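You operate a simulated robot arm through the tools that you are given. There is no shell and no other tool. Be economical: measure what you need, move in short steps, check, and stop when the job is done.

Carry out the task below with a simulated robot arm. There is one attempt and no reset: what you move stays moved.

TASK
Put the pepper mill and the clock key on the pine tray.

It is judged by the outcome, as a careful person would: the job done as asked, and still so three seconds after it is handed in. It fails if anything else is knocked over, pushed out of place, dropped, spilled or broken.

THE ROBOT
A 7-joint arm with a two-finger parallel gripper, fixed in place. Base frame: the origin is at the foot of the arm, x ahead of it, y to its left, z up; the work surface is at about z = 0. Lengths are in mm, angles in degrees, forces in N, time in s.
With the tool pointing down near the work surface it reaches from about 240 to 620 mm from the base axis. Its first joint turns from -66.0 to 66.0 degrees. Payload 2.6 kg.
Tool frame: the origin (TCP) lies between the finger pads and is the grasp point; the fingertips stand 30 mm ahead of it; z points along the fingers, y is the line along which they close. The gripper opens to 94 mm. The fingers are 28 mm wide and 10 mm thick; the gripper's body (50 by 96 mm) begins 55 mm behind the TCP.
Orientation is that of the tool frame in the base frame, as a unit quaternion [w, x, y, z]. With the fingers straight down and closing along the base's y, the tool's x points along the base's -x, its y along +y and its z along -z.

THE INTERFACE
- The arm moves only by the tool servo_tool. Its argument "motion" is a list of rows, each a list of 3 entries, a list of its own where there are three numbers: the shift along the tool's x, y, z in mm, then the turn, a rotation vector about the tool's x, y, z in degrees, then the closure, from 0 (fully open) to 1 (shut). In form: [[[dx, dy, dz], [ax, ay, az], grip], ...]. A call has 1 to 20 rows; each row shifts and turns the commanded pose from where the row before left it, along the tool's axes as they then stand. A row lasts 0.2 s, in which the tool goes at most 50 mm and 8.6 degrees; a call with a longer step from one row to the next is refused whole, and so is a gripper value outside its range. A pose out of reach is approached as far as the arm can. The call stops where the force on the tool passes 40 N (or 10 N more than at its start, if that is more) or the arm is blocked; 0.2 s more then pass. The fingers move at their own pace (about 72 mm/s each) and stop on an object; they squeeze with about 37 N. The grip force told is the motor's: it shows also when the fingers shut on nothing. Time passes only in rows, and 0.2 s behind the last, so rows that do not move let the fingers close. It gives the time, the measured TCP pose, the force on the tool (base axes), the opening and the grip force at its end, in the units of the frame above (readings bear some noise).
- Cameras (640 x 400 px; columns grow to the right, rows downward): "scene" is fixed at [35.9, 427.9, 553.3]; the picture's right is [-0.74, -0.67, 0.00], its down [-0.50, 0.54, -0.68] and it looks along [0.46, -0.50, -0.74] (base axes); focal length 214 px, centre (320, 200). "wrist" rides on the gripper at [-37, 0, -58] in the tool frame; the picture's right is [0.00, -1.00, 0.00], its down [0.97, 0.00, -0.24] and it looks along [0.24, 0.00, 0.97] (tool axes); focal length 218 px, centre (320, 200).
- capture(camera): a new picture of that camera. No time passes.
- pixel_to_xyz(camera, pixels): for up to 12 pixels [column, row] of the newest picture of that camera ("zoom" is the newest enlarged one), the place [x, y, z] in the base frame of the surface seen there, good to about 3 mm, but the place of the scene camera against the robot may be out by one fixed shift of up to 18 mm in any direction. No time passes.
- zoom(camera, box): a new picture of the part [left, top, right, bottom] of that camera's present view, enlarged. No time passes.
- hand_in(): hands the job in; it is judged then, once.

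Work in short steps. Measure before you move; look again where a grasp or a placing could have gone wrong, and mend it. You have 60 turns and 20 pictures in all, the two below and enlarged ones among them. Open the gripper and draw the arm clear of the work before you hand the job in, unless the task says otherwise; then end with one line.

The tools are called by a JSON object that holds its "fn" and its "kwargs". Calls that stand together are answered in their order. servo_tool: Moves the arm, as the interface text tells. Its arguments: {"type":"object","properties":{"motion":{"type":"array","items":{"type":"array"}}},"required":["motion"]} The other tools are called the same way: capture (camera) takes a picture; pixel_to_xyz (camera, pixels) gives the place of the surface under pixels of a picture; zoom (camera, box) takes an enlarged picture of a part of a camera's view; hand_in () hands the job in.

At the start:

```text
t: 0.0
position: [356.1, 60.6, 369.5]
ee_rot: [0.0, 0.0, 1.0, -0.001]
contact_force: [0.4, -1.5, -0.2]
grip_width: 94.0
gripper_force: 0.1
```

scene: 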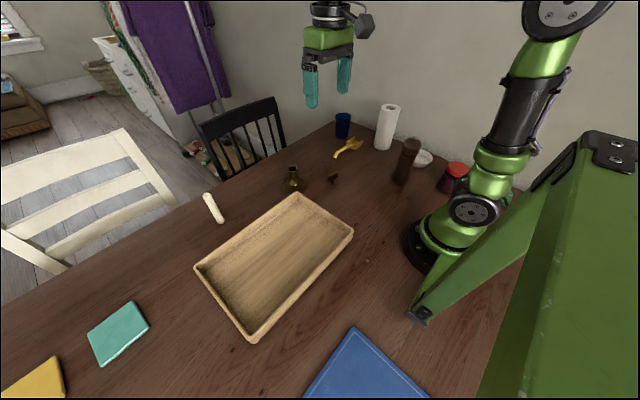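
wrist: 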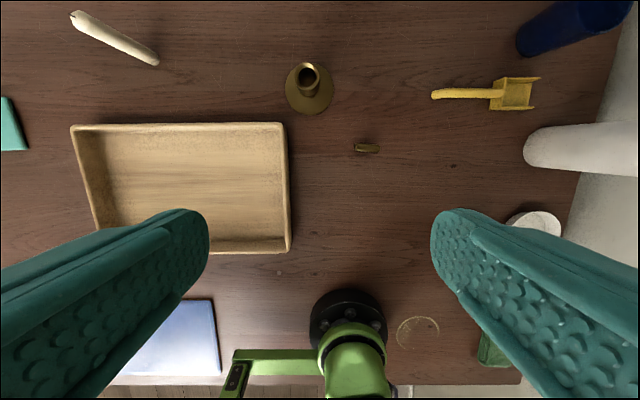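

The pepper mill seems to be the dark brown cylinder at scene (407,160), and the clock key the small brass thing at (333,178). I'll zoom in on both.

{"fn": "zoom", "kwargs": {"camera": "scene", "box": [260, 90, 500, 240]}}

{"fn": "zoom", "kwargs": {"camera": "wrist", "box": [270, 50, 430, 170]}}

{"fn": "pixel_to_xyz", "kwargs": {"camera": "wrist", "pixels": [[367, 148], [358, 147], [377, 149], [308, 75], [180, 180], [75, 128], [285, 126], [290, 250], [535, 222], [496, 93], [400, 180]]}}

{"fn": "pixel_to_xyz", "kwargs": {"camera": "scene", "pixels": [[333, 178], [411, 142], [408, 155], [402, 180], [290, 176], [275, 265], [297, 197], [352, 235], [252, 338], [198, 267], [423, 158], [455, 170]]}}

```text
2.67 times, centred on (380, 165) of scene
```

zoom: 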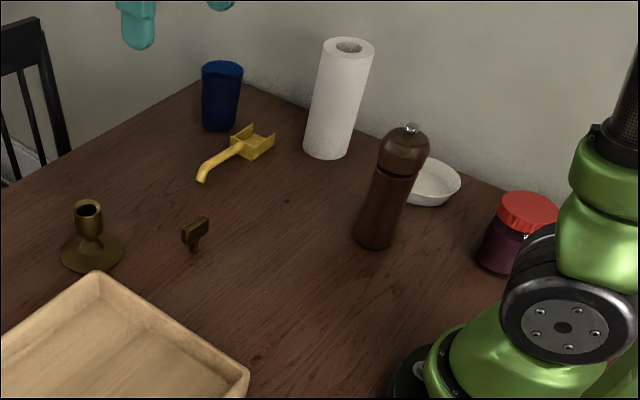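

```text
3.33 times, centred on (350, 110) of wrist
```

zoom: 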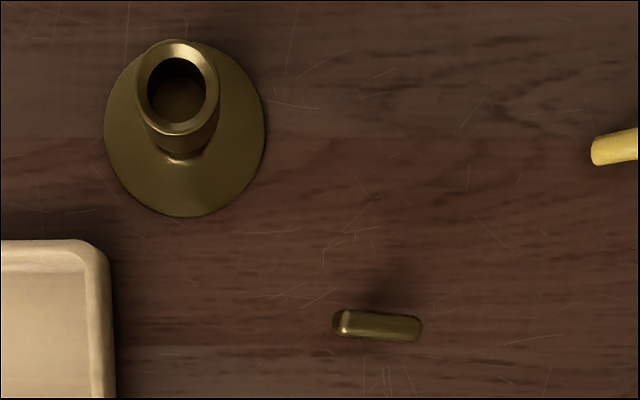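

```text
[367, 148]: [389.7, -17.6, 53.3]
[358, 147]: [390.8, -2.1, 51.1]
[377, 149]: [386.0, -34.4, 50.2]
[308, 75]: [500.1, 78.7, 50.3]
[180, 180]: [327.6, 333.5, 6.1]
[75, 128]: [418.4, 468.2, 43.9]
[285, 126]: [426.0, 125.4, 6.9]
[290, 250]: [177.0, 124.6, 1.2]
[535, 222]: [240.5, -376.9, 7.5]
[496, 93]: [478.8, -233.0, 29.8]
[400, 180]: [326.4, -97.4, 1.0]
```

```text
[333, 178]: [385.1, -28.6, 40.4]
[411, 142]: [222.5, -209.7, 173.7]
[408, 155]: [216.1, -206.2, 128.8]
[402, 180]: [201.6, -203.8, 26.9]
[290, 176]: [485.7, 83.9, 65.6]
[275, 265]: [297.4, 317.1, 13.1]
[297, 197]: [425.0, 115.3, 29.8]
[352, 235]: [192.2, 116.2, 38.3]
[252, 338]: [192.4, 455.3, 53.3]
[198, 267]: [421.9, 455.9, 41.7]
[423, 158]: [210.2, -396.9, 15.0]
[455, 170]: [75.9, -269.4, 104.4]
```

The key stands upright with its bow up, at about (389,-18), top z≈53, thin along x. I'll move above it and look.

{"fn": "servo_tool", "kwargs": {"motion": [[[-8, -20, 37], [0, 0, 0], 0], [[-8, -20, 37], [0, 0, 0], 0], [[-8, -20, 37], [0, 0, 0], 0], [[-8, -18, 37], [0, 0, 0], 0], [[0, 0, 0], [0, 0, 0], 0]]}}

{"fn": "zoom", "kwargs": {"camera": "wrist", "box": [200, 80, 440, 230]}}

```text
t: 1.2
position: [388.9, -20.6, 217.6]
ee_rot: [0.0, 0.0, 1.0, 0.0]
contact_force: [-0.3, 0.1, -0.3]
grip_width: 94.1
gripper_force: 0.1
```

```text
2.67 times, centred on (320, 155) of wrist
```

zoom: 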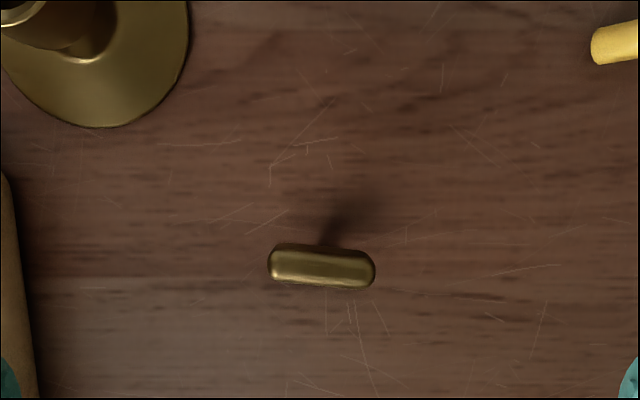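

{"fn": "pixel_to_xyz", "kwargs": {"camera": "zoom", "pixels": [[275, 264], [322, 266], [370, 270], [322, 253], [321, 280], [326, 240], [100, 120], [20, 300]]}}

```text
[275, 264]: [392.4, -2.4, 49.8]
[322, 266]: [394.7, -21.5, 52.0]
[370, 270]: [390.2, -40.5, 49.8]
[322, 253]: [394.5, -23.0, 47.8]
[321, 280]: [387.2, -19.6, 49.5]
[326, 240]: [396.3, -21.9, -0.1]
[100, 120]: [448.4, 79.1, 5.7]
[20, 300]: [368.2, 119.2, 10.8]
```

The bow is centred at about (391,-21.5), about 42 long by 11 thick, and turned about 4° from y. I'll turn about 93.5° so the fingers close across its thickness.

{"fn": "servo_tool", "kwargs": {"motion": [[[-2, -1, 0], [0, 0, 8.5], 0.3], [[0, 0, 0], [0, 0, 8.5], 0.5], [[0, 0, 0], [0, 0, 8.5], 0.5], [[0, 0, 0], [0, 0, 8.5], 0.5], [[0, 0, 0], [0, 0, 8.5], 0.5], [[0, 0, 0], [0, 0, 8.5], 0.5], [[0, 0, 0], [0, 0, 8.5], 0.5], [[0, 0, 0], [0, 0, 8.5], 0.5], [[0, 0, 0], [0, 0, 8.5], 0.5], [[0, 0, 0], [0, 0, 8.5], 0.5], [[0, 0, 0], [0, 0, 8.5], 0.5], [[0, 0, 35], [0, 0, 0], 0.5], [[0, 0, 35], [0, 0, 0], 0.5], [[0, 0, 0], [0, 0, 0], 0.5]]}}

{"fn": "capture", "kwargs": {"camera": "wrist"}}

```text
t: 4.2
position: [389.2, -19.4, 149.2]
ee_rot: [0.0, 0.729, 0.685, -0.001]
contact_force: [0.8, -0.4, 0.0]
grip_width: 47.1
gripper_force: 0.1
```

```text
14 pictures are left
```

wrist: 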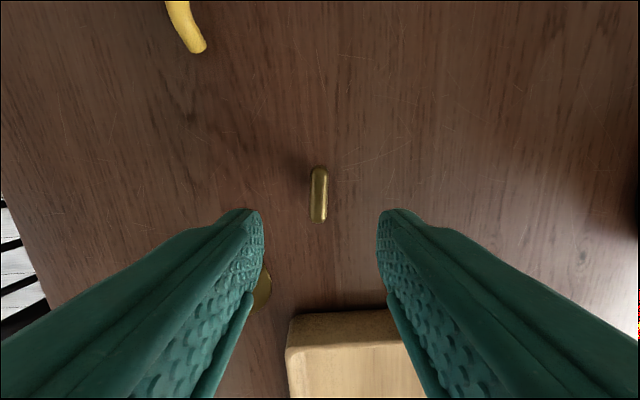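

The alignment looks right, with the key at (319,195). I'll measure its ends before going down.

{"fn": "pixel_to_xyz", "kwargs": {"camera": "wrist", "pixels": [[320, 170], [319, 195], [318, 220], [314, 195], [325, 195]]}}

```text
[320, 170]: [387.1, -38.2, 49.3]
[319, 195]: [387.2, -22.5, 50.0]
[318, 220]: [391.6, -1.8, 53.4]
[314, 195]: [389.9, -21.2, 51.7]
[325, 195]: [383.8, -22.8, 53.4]
```

The key is centred, so I'll go down to z≈44 and close.

{"fn": "servo_tool", "kwargs": {"motion": [[[-1.5, 0, 30], [0, 0, 0], 0.5], [[0, 0, 30], [0, 0, 0], 0.5], [[0, 0, 25], [0, 0, 0], 0.5], [[0, 0, 20], [0, 0, 0], 0.5], [[0, 0, 0], [0, 0, 0], 0.5], [[0, 0, 0], [0, 0, 0], 1], [[0, 0, 0], [0, 0, 0], 1], [[0, 0, 0], [0, 0, 0], 1]]}}

```text
t: 6.0
position: [389.2, -21.1, 44.0]
ee_rot: [0.0, 0.728, 0.685, 0.0]
contact_force: [0.7, -1.1, -0.1]
grip_width: 17.6
gripper_force: 36.8
```

Gripped at 17.6 mm. I'll lift and carry it over the tray.

{"fn": "servo_tool", "kwargs": {"motion": [[[0, 0, -25], [0, 0, 0], 1], [[0, 0, -40], [0, 0, 0], 1], [[0, 0, -40], [0, 0, 0], 1], [[36, -5.5, 0], [0, 0, 0], 1], [[36, -5.5, 0], [0, 0, 0], 1], [[37, -5.5, 0], [0, 0, 0], 1], [[37, -5.5, 0], [0, 0, 0], 1], [[37, -5.5, 0], [0, 0, 0], 1], [[36, -5, 0], [0, 0, 0], 1], [[0, 0, 0], [0, 0, 0], 1]]}}

{"fn": "capture", "kwargs": {"camera": "wrist"}}

{"fn": "capture", "kwargs": {"camera": "scene"}}

{"fn": "pixel_to_xyz", "kwargs": {"camera": "scene", "pixels": [[412, 140], [408, 148], [409, 155], [405, 168], [402, 182], [395, 168], [410, 168]]}}

```text
t: 8.2
position: [370.4, 202.3, 145.8]
ee_rot: [0.0, 0.728, 0.685, 0.0]
contact_force: [-0.1, 0.5, -0.9]
grip_width: 17.4
gripper_force: 36.9
```

```text
13 pictures are left
```

wrist: 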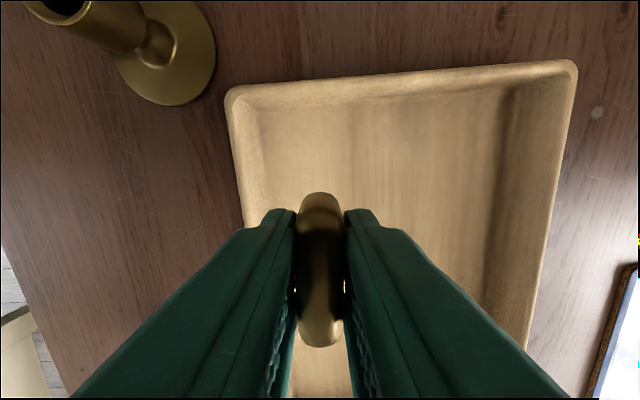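

```text
12 pictures are left
```

scene: 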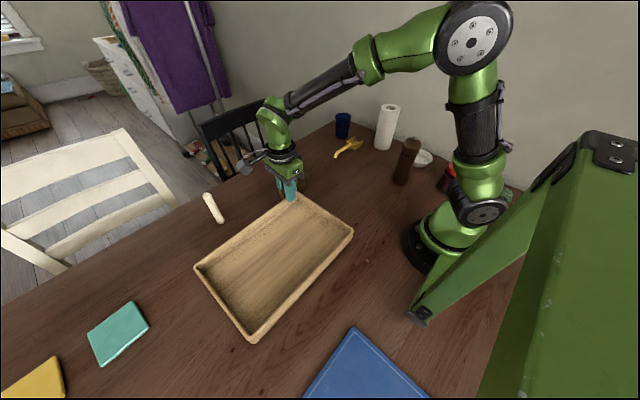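

```text
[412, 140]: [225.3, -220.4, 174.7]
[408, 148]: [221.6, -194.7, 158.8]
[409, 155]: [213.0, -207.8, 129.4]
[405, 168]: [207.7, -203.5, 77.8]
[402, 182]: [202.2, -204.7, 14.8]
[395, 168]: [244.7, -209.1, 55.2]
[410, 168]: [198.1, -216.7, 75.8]
```

The key is held. I'll shift a little further into the tray and go down, with the last part in small steps.

{"fn": "servo_tool", "kwargs": {"motion": [[[8, -20, 10], [0, 0, 0], 1], [[0, 0, 30], [0, 0, 0], 1], [[0, 0, 25], [0, 0, 0], 1], [[0, 0, 15], [0, 0, 0], 1], [[0, 0, 6], [0, 0, 0], 1], [[0, 0, 2], [0, 0, 0], 1], [[0, 0, 0], [0, 0, 0], 1]]}}

{"fn": "pixel_to_xyz", "kwargs": {"camera": "scene", "pixels": [[290, 230], [270, 250], [245, 280]]}}

```text
t: 9.8
position: [353.2, 212.1, 61.2]
ee_rot: [0.001, 0.729, 0.685, 0.001]
contact_force: [0.7, 0.3, -0.8]
grip_width: 17.5
gripper_force: 37.1
```

```text
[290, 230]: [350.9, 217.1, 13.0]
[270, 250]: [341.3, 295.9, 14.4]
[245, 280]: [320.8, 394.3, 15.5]
```

{"fn": "servo_tool", "kwargs": {"motion": [[[0, 0, 1.5], [0, 0, 0], 1], [[0, 0, 0], [0, 0, 0], 1]]}}

```text
t: 10.4
position: [351.6, 211.1, 61.2]
ee_rot: [0.0, 0.729, 0.685, 0.0]
contact_force: [-0.2, 0.2, -0.1]
grip_width: 17.4
gripper_force: 37.2
```

{"fn": "servo_tool", "kwargs": {"motion": [[[0, 0, 2], [0, 0, 0], 1], [[0, 0, 0], [0, 0, 0], 1], [[0, 0, 0], [0, 0, 0], 1]]}}

{"fn": "zoom", "kwargs": {"camera": "scene", "box": [220, 150, 380, 250]}}

```text
t: 11.2
position: [351.9, 211.9, 59.3]
ee_rot: [0.0, 0.728, 0.685, 0.001]
contact_force: [-0.5, -0.7, -1.4]
grip_width: 17.3
gripper_force: 36.4
```

```text
4.00 times, centred on (300, 200) of scene
```

zoom: 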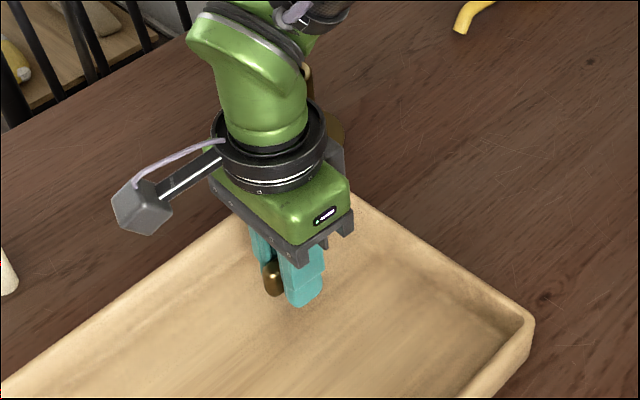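

No contact yet, so I'll keep going down slowly.

{"fn": "servo_tool", "kwargs": {"motion": [[[0, 0, 1.5], [0, 0, 0], 1], [[0, 0, 1.5], [0, 0, 0], 1], [[0, 0, 0], [0, 0, 0], 1]]}}

```text
t: 12.0
position: [351.8, 210.0, 54.3]
ee_rot: [0.0, 0.729, 0.685, 0.001]
contact_force: [1.6, 0.2, -0.6]
grip_width: 17.7
gripper_force: 36.8
```

{"fn": "servo_tool", "kwargs": {"motion": [[[0, 0, 1.5], [0, 0, 0], 1], [[0, 0, 1], [0, 0, 0], 1], [[0, 0, 0], [0, 0, 0], 1]]}}

```text
t: 12.8
position: [351.7, 211.1, 51.7]
ee_rot: [0.0, 0.728, 0.686, 0.0]
contact_force: [-0.3, -0.1, 0.1]
grip_width: 17.5
gripper_force: 37.1
```

{"fn": "servo_tool", "kwargs": {"motion": [[[0, 0, 1], [0, 0, 0], 1], [[0, 0, 1], [0, 0, 0], 1], [[0, 0, 0], [0, 0, 0], 1]]}}

```text
t: 13.6
position: [351.6, 211.6, 51.2]
ee_rot: [0.0, 0.728, 0.685, -0.001]
contact_force: [0.0, -0.5, -0.9]
grip_width: 17.7
gripper_force: 37.0
```

{"fn": "servo_tool", "kwargs": {"motion": [[[0, 0, 1], [0, 0, 0], 1], [[0, 0, 1], [0, 0, 0], 1], [[0, 0, 0], [0, 0, 0], 1]]}}

```text
t: 14.4
position: [350.9, 210.2, 49.5]
ee_rot: [-0.001, 0.728, 0.685, 0.0]
contact_force: [-0.7, 1.1, 5.0]
grip_width: 17.4
gripper_force: 37.5
```

Contact (5 N), so the key stands on the tray floor. I'll release gently and rise straight up.

{"fn": "servo_tool", "kwargs": {"motion": [[[0, 0, 0], [0, 0, 0], 0.75], [[0, 0, 0], [0, 0, 0], 0.5], [[0, 0, 0], [0, 0, 0], 0.5], [[0, 0, -10], [0, 0, 0], 0.5], [[0, 0, -30], [0, 0, 0], 0.5], [[0, 0, -40], [0, 0, 0], 0.5], [[0, 0, -45], [0, 0, 0], 0.3], [[0, 0, -45], [0, 0, 0], 0], [[0, 0, -40], [0, 0, 0], 0], [[0, 0, 0], [0, 0, 0], 0]]}}

{"fn": "capture", "kwargs": {"camera": "wrist"}}

```text
t: 16.6
position: [353.6, 209.2, 259.2]
ee_rot: [0.0, 0.729, 0.685, 0.0]
contact_force: [0.0, -0.2, 0.2]
grip_width: 94.0
gripper_force: 0.0
```

```text
10 pictures are left
```

wrist: 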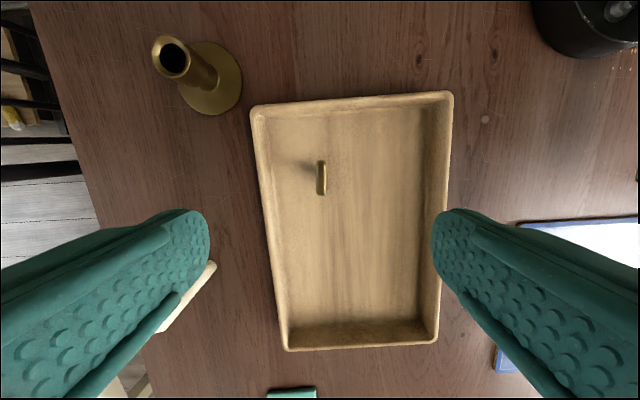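

The key stands upright in the tray. Before moving to the mill, I'll check where the tall neighbours are.

{"fn": "pixel_to_xyz", "kwargs": {"camera": "scene", "pixels": [[390, 107], [383, 145], [343, 118], [424, 155], [455, 168], [413, 139], [418, 150], [400, 146]]}}

{"fn": "servo_tool", "kwargs": {"motion": [[[-39, -9.3, -10], [0, 0, 0], 0], [[-39, -9.3, -10], [0, 0, 0], 0], [[-39, -9.3, -10], [0, 0, 0], 0], [[-39, -9.3, -10], [0, 0, 0], 0], [[-39, -9.3, -10], [0, 0, 0], 0], [[-39, -9.3, -10], [0, 0, 0], 0], [[-39, -9.3, -10], [0, 0, 0], 0], [[0, 0, 0], [0, 0, -8.4], 0], [[0, 0, 0], [0, 0, -8.4], 0], [[0, 0, 0], [0, 0, -8.4], 0], [[0, 0, 0], [0, 0, -8.4], 0], [[0, 0, 0], [0, 0, -8.4], 0], [[0, 0, 0], [0, 0, -8.4], 0], [[0, 0, 0], [0, 0, 0], 0]]}}

{"fn": "capture", "kwargs": {"camera": "wrist"}}

```text
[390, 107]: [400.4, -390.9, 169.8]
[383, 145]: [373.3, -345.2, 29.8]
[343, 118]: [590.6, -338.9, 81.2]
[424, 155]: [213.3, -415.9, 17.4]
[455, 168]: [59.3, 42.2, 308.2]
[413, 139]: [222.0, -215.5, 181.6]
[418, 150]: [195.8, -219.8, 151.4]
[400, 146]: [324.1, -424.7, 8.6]
```

```text
t: 19.6
position: [269.8, -57.8, 331.6]
ee_rot: [0.0, 0.367, 0.93, 0.0]
contact_force: [-0.7, -0.2, 0.5]
grip_width: 93.7
gripper_force: 0.1
```

```text
9 pictures are left
```

wrist: 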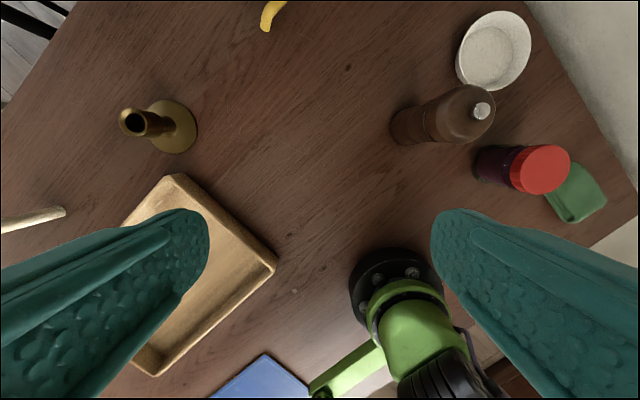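

The mill is now in view, with its knob at (482,110). I'll measure it.

{"fn": "pixel_to_xyz", "kwargs": {"camera": "wrist", "pixels": [[482, 110], [472, 112], [465, 90], [463, 135], [428, 107], [430, 140], [410, 128], [393, 127], [438, 122], [540, 168], [470, 85]]}}

{"fn": "zoom", "kwargs": {"camera": "wrist", "box": [370, 60, 530, 160]}}

```text
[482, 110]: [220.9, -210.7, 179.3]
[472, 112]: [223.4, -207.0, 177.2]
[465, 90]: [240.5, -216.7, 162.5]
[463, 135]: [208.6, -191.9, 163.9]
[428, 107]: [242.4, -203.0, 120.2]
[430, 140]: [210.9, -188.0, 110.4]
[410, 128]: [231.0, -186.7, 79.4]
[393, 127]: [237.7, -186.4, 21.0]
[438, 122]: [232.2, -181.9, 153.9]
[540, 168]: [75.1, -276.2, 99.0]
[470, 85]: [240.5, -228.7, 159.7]
```

```text
4.00 times, centred on (450, 110) of wrist
```

zoom: 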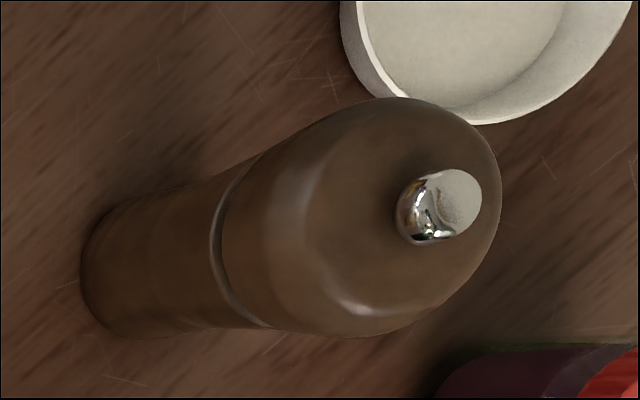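

The mill's axis is at about (221,-211), the top at z≈182 and the head about 48 across. I'll centre above it at the same height and recheck.

{"fn": "servo_tool", "kwargs": {"motion": [[[-17, -36, 0], [0, 0, 0], 0], [[-17, -36, 0], [0, 0, 0], 0], [[-17, -36, 0], [0, 0, 0], 0], [[-17.7, -37.3, 0], [0, 0, 0], 0], [[0, 0, 30], [0, 0, 0], 0], [[0, 0, 20], [0, 0, 0], 0], [[0, 0, 0], [0, 0, 0], 0]]}}

{"fn": "capture", "kwargs": {"camera": "wrist"}}

```text
t: 21.2
position: [220.1, -211.3, 279.0]
ee_rot: [0.0, 0.368, 0.93, 0.0]
contact_force: [0.5, 0.0, -0.1]
grip_width: 94.2
gripper_force: 0.1
```

```text
7 pictures are left
```

wrist: 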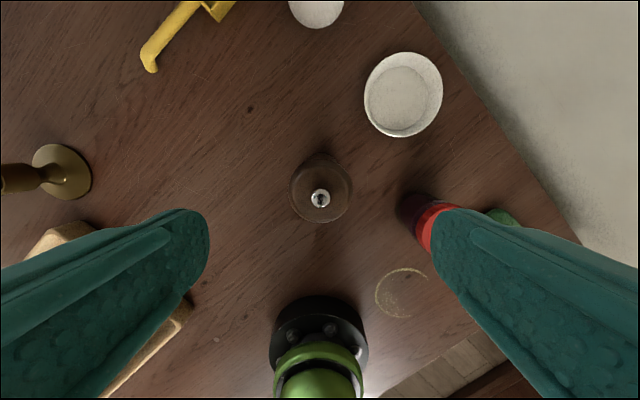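

{"fn": "pixel_to_xyz", "kwargs": {"camera": "wrist", "pixels": [[320, 199], [291, 190], [350, 190], [321, 222], [321, 165], [435, 222]]}}

```text
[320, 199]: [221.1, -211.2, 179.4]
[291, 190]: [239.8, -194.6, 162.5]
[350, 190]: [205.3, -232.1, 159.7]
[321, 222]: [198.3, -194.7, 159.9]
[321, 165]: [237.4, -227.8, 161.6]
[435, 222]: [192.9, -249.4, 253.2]
```

Centred within about 2 mm. I'll go down to z≈136 with the palm just above the knob, and close.

{"fn": "servo_tool", "kwargs": {"motion": [[[0, 0, 40], [0, 0, 0], 0], [[0, 0, 40], [0, 0, 0], 0], [[0, 0, 30], [0, 0, 0], 0], [[0, 0, 20], [0, 0, 0], 0], [[0, 0, 12], [0, 0, 0], 0], [[0, 0, 0], [0, 0, 0], 0]]}}

```text
t: 22.6
position: [220.5, -211.9, 139.5]
ee_rot: [0.0, 0.368, 0.93, 0.0]
contact_force: [-0.2, -0.2, 0.1]
grip_width: 93.9
gripper_force: 0.0
```

{"fn": "servo_tool", "kwargs": {"motion": [[[0, 0, 0], [0, 0, 0], 0.3], [[0, 0, 0], [0, 0, 0], 0.6], [[0, 0, 0], [0, 0, 0], 1], [[0, 0, 0], [0, 0, 0], 1], [[0, 0, 0], [0, 0, 0], 1]]}}

```text
t: 23.8
position: [221.7, -212.3, 138.7]
ee_rot: [0.0, 0.367, 0.93, -0.001]
contact_force: [-1.4, 0.9, -0.2]
grip_width: 54.9
gripper_force: 37.1
```

Gripped at 54.9 mm. I'll lift.

{"fn": "servo_tool", "kwargs": {"motion": [[[0, 0, -8], [0, 0, 0], 1], [[0, 0, -25], [0, 0, 0], 1], [[0, 0, -35], [0, 0, 0], 1], [[0, 0, -40], [0, 0, 0], 1], [[0, 0, -20], [0, 0, 0], 1], [[0, 0, 0], [0, 0, 0], 1]]}}

{"fn": "zoom", "kwargs": {"camera": "scene", "box": [300, 40, 540, 240]}}

```text
t: 25.2
position: [220.6, -211.6, 266.8]
ee_rot: [0.001, 0.368, 0.93, 0.001]
contact_force: [-1.0, -0.9, -2.5]
grip_width: 54.7
gripper_force: 37.0
```

```text
2.00 times, centred on (420, 140) of scene
```

zoom: 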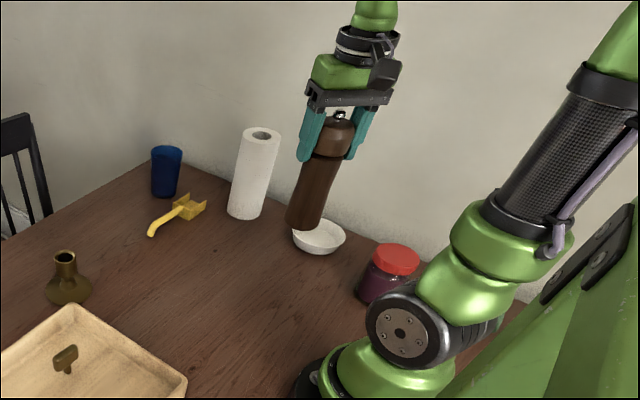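

The whole mill is up and clear. I'll carry it to about (300,320) over the tray, swinging wide of the base.

{"fn": "servo_tool", "kwargs": {"motion": [[[10.6, 34.5, 0], [0, 0, 0], 1], [[10.6, 34.5, 0], [0, 0, 0], 1], [[10.6, 34.5, 0], [0, 0, 0], 1], [[10.6, 34.5, 0], [0, 0, 0], 1], [[10.6, 34.5, 0], [0, 0, 0], 1], [[25.3, 27, 0], [0, 0, 0], 1], [[25.3, 27, 0], [0, 0, 0], 1], [[25.3, 27, 0], [0, 0, 0], 1], [[25.3, 27, 0], [0, 0, 0], 1], [[25.3, 27, 0], [0, 0, 0], 1], [[25.3, 27, 0], [0, 0, 0], 1], [[25.3, 27, 0], [0, 0, 0], 1], [[25.3, 27, 0], [0, 0, 0], 1], [[25.3, 27, 0], [0, 0, 0], 1], [[25.3, 27, 0], [0, 0, 0], 1], [[0, 0, 0], [0, 0, 0], 1]]}}

{"fn": "capture", "kwargs": {"camera": "scene"}}

```text
t: 28.6
position: [301.4, 322.9, 267.1]
ee_rot: [0.0, 0.369, 0.929, 0.0]
contact_force: [0.2, -0.5, -1.6]
grip_width: 54.7
gripper_force: 37.0
```

```text
5 pictures are left
```

scene: 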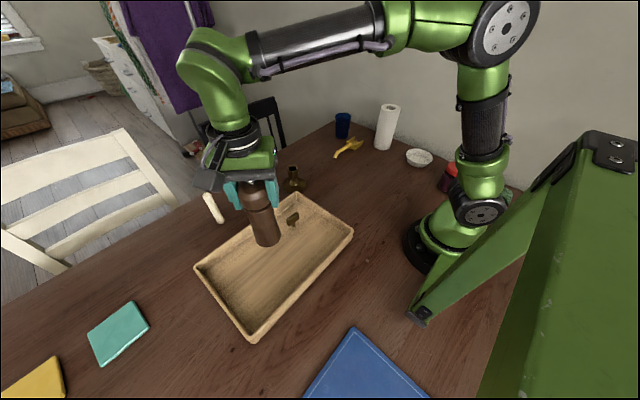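

The mill is over the tray. Contact should come at TCP z≈144, so I'll go down to about 150 first.

{"fn": "servo_tool", "kwargs": {"motion": [[[0, 0, 30], [0, 0, 0], 1], [[0, 0, 35], [0, 0, 0], 1], [[0, 0, 30], [0, 0, 0], 1], [[0, 0, 15], [0, 0, 0], 1], [[0, 0, 5], [0, 0, 0], 1], [[0, 0, 0], [0, 0, 0], 1], [[0, 0, 0], [0, 0, 0], 1]]}}

```text
t: 30.2
position: [300.1, 320.4, 148.4]
ee_rot: [0.0, 0.367, 0.93, 0.0]
contact_force: [-0.2, 0.5, -2.1]
grip_width: 54.4
gripper_force: 37.1
```

{"fn": "servo_tool", "kwargs": {"motion": [[[0, 0, 1.5], [0, 0, 0], 1], [[0, 0, 1.5], [0, 0, 0], 1], [[0, 0, 0], [0, 0, 0], 1]]}}

```text
t: 31.0
position: [300.4, 321.9, 147.8]
ee_rot: [0.0, 0.367, 0.93, 0.0]
contact_force: [-0.3, -0.3, -2.2]
grip_width: 54.4
gripper_force: 36.9
```

{"fn": "servo_tool", "kwargs": {"motion": [[[0, 0, 1], [0, 0, 0], 1], [[0, 0, 1], [0, 0, 0], 1], [[0, 0, 0], [0, 0, 0], 1]]}}

```text
t: 31.8
position: [299.2, 322.2, 146.6]
ee_rot: [0.0, 0.367, 0.93, 0.0]
contact_force: [-0.3, -0.7, -1.4]
grip_width: 54.5
gripper_force: 37.2
```

{"fn": "servo_tool", "kwargs": {"motion": [[[0, 0, 1], [0, 0, 0], 1], [[0, 0, 1], [0, 0, 0], 1], [[0, 0, 0], [0, 0, 0], 1]]}}

```text
t: 32.6
position: [300.0, 321.7, 144.1]
ee_rot: [0.001, 0.367, 0.93, 0.001]
contact_force: [-2.1, -3.1, 10.9]
grip_width: 54.8
gripper_force: 37.5
```

Contact (about 11 N up), so the mill is standing on the tray. I'll open slowly and rise.

{"fn": "servo_tool", "kwargs": {"motion": [[[0, 0, -0.5], [0, 0, 0], 0.4], [[0, 0, 0], [0, 0, 0], 0.3], [[0, 0, 0], [0, 0, 0], 0.15], [[0, 0, 0], [0, 0, 0], 0], [[0, 0, 0], [0, 0, 0], 0], [[0, 0, -15], [0, 0, 0], 0], [[0, 0, -30], [0, 0, 0], 0], [[0, 0, -40], [0, 0, 0], 0], [[0, 0, -40], [0, 0, 0], 0], [[0, 0, -30], [0, 0, 0], 0], [[0, 0, 0], [0, 0, 0], 0]]}}

{"fn": "capture", "kwargs": {"camera": "scene"}}

```text
t: 35.0
position: [299.8, 318.9, 299.0]
ee_rot: [0.001, 0.367, 0.93, -0.001]
contact_force: [0.8, 0.0, 0.1]
grip_width: 94.1
gripper_force: 0.0
```

```text
4 pictures are left
```

scene: 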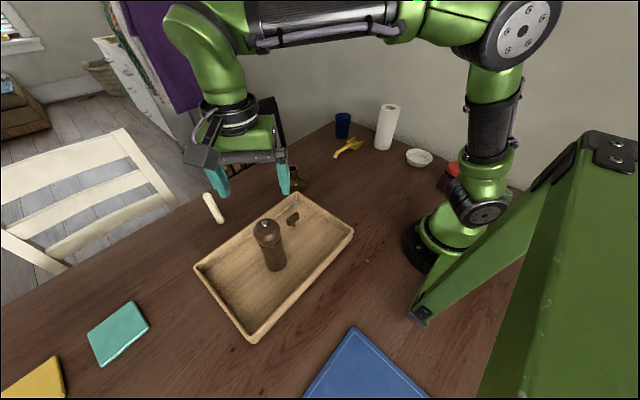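

Both now stand on the tray. I'll draw the arm away (up and toward -y) and take a last look.

{"fn": "servo_tool", "kwargs": {"motion": [[[0, 0, -35], [0, 0, 0], 0], [[0, 0, -30], [0, 0, 0], 0], [[-25, -27, 0], [0, 0, 0], 0], [[-25, -27, 0], [0, 0, 0], 0], [[-25, -27, 0], [0, 0, 0], 0], [[-25, -27, 0], [0, 0, 0], 0], [[-25, -27, 0], [0, 0, 0], 0], [[-25, -27, 0], [0, 0, 0], 0], [[-25, -27, 0], [0, 0, 0], 0], [[-25, -27, 0], [0, 0, 0], 0], [[0, 0, 0], [0, 0, 0], 0]]}}

{"fn": "capture", "kwargs": {"camera": "scene"}}

```text
t: 37.4
position: [300.9, 28.1, 365.0]
ee_rot: [0.0, 0.368, 0.93, 0.0]
contact_force: [-0.4, -0.3, -1.1]
grip_width: 94.0
gripper_force: 0.1
```

```text
3 pictures are left
```

scene: 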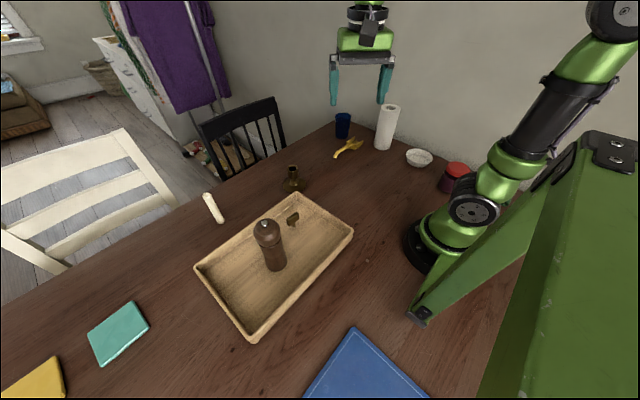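

The mill and the key both stand in the tray, nothing else has moved, and the arm is clear, so I'll hand in.

{"fn": "hand_in", "kwargs": {}}

```text
The job is handed in.
```

The pepper mill and the clock key are both standing on the pine tray; nothing else looked disturbed in the last picture, and the gripper is open with the arm drawn clear.
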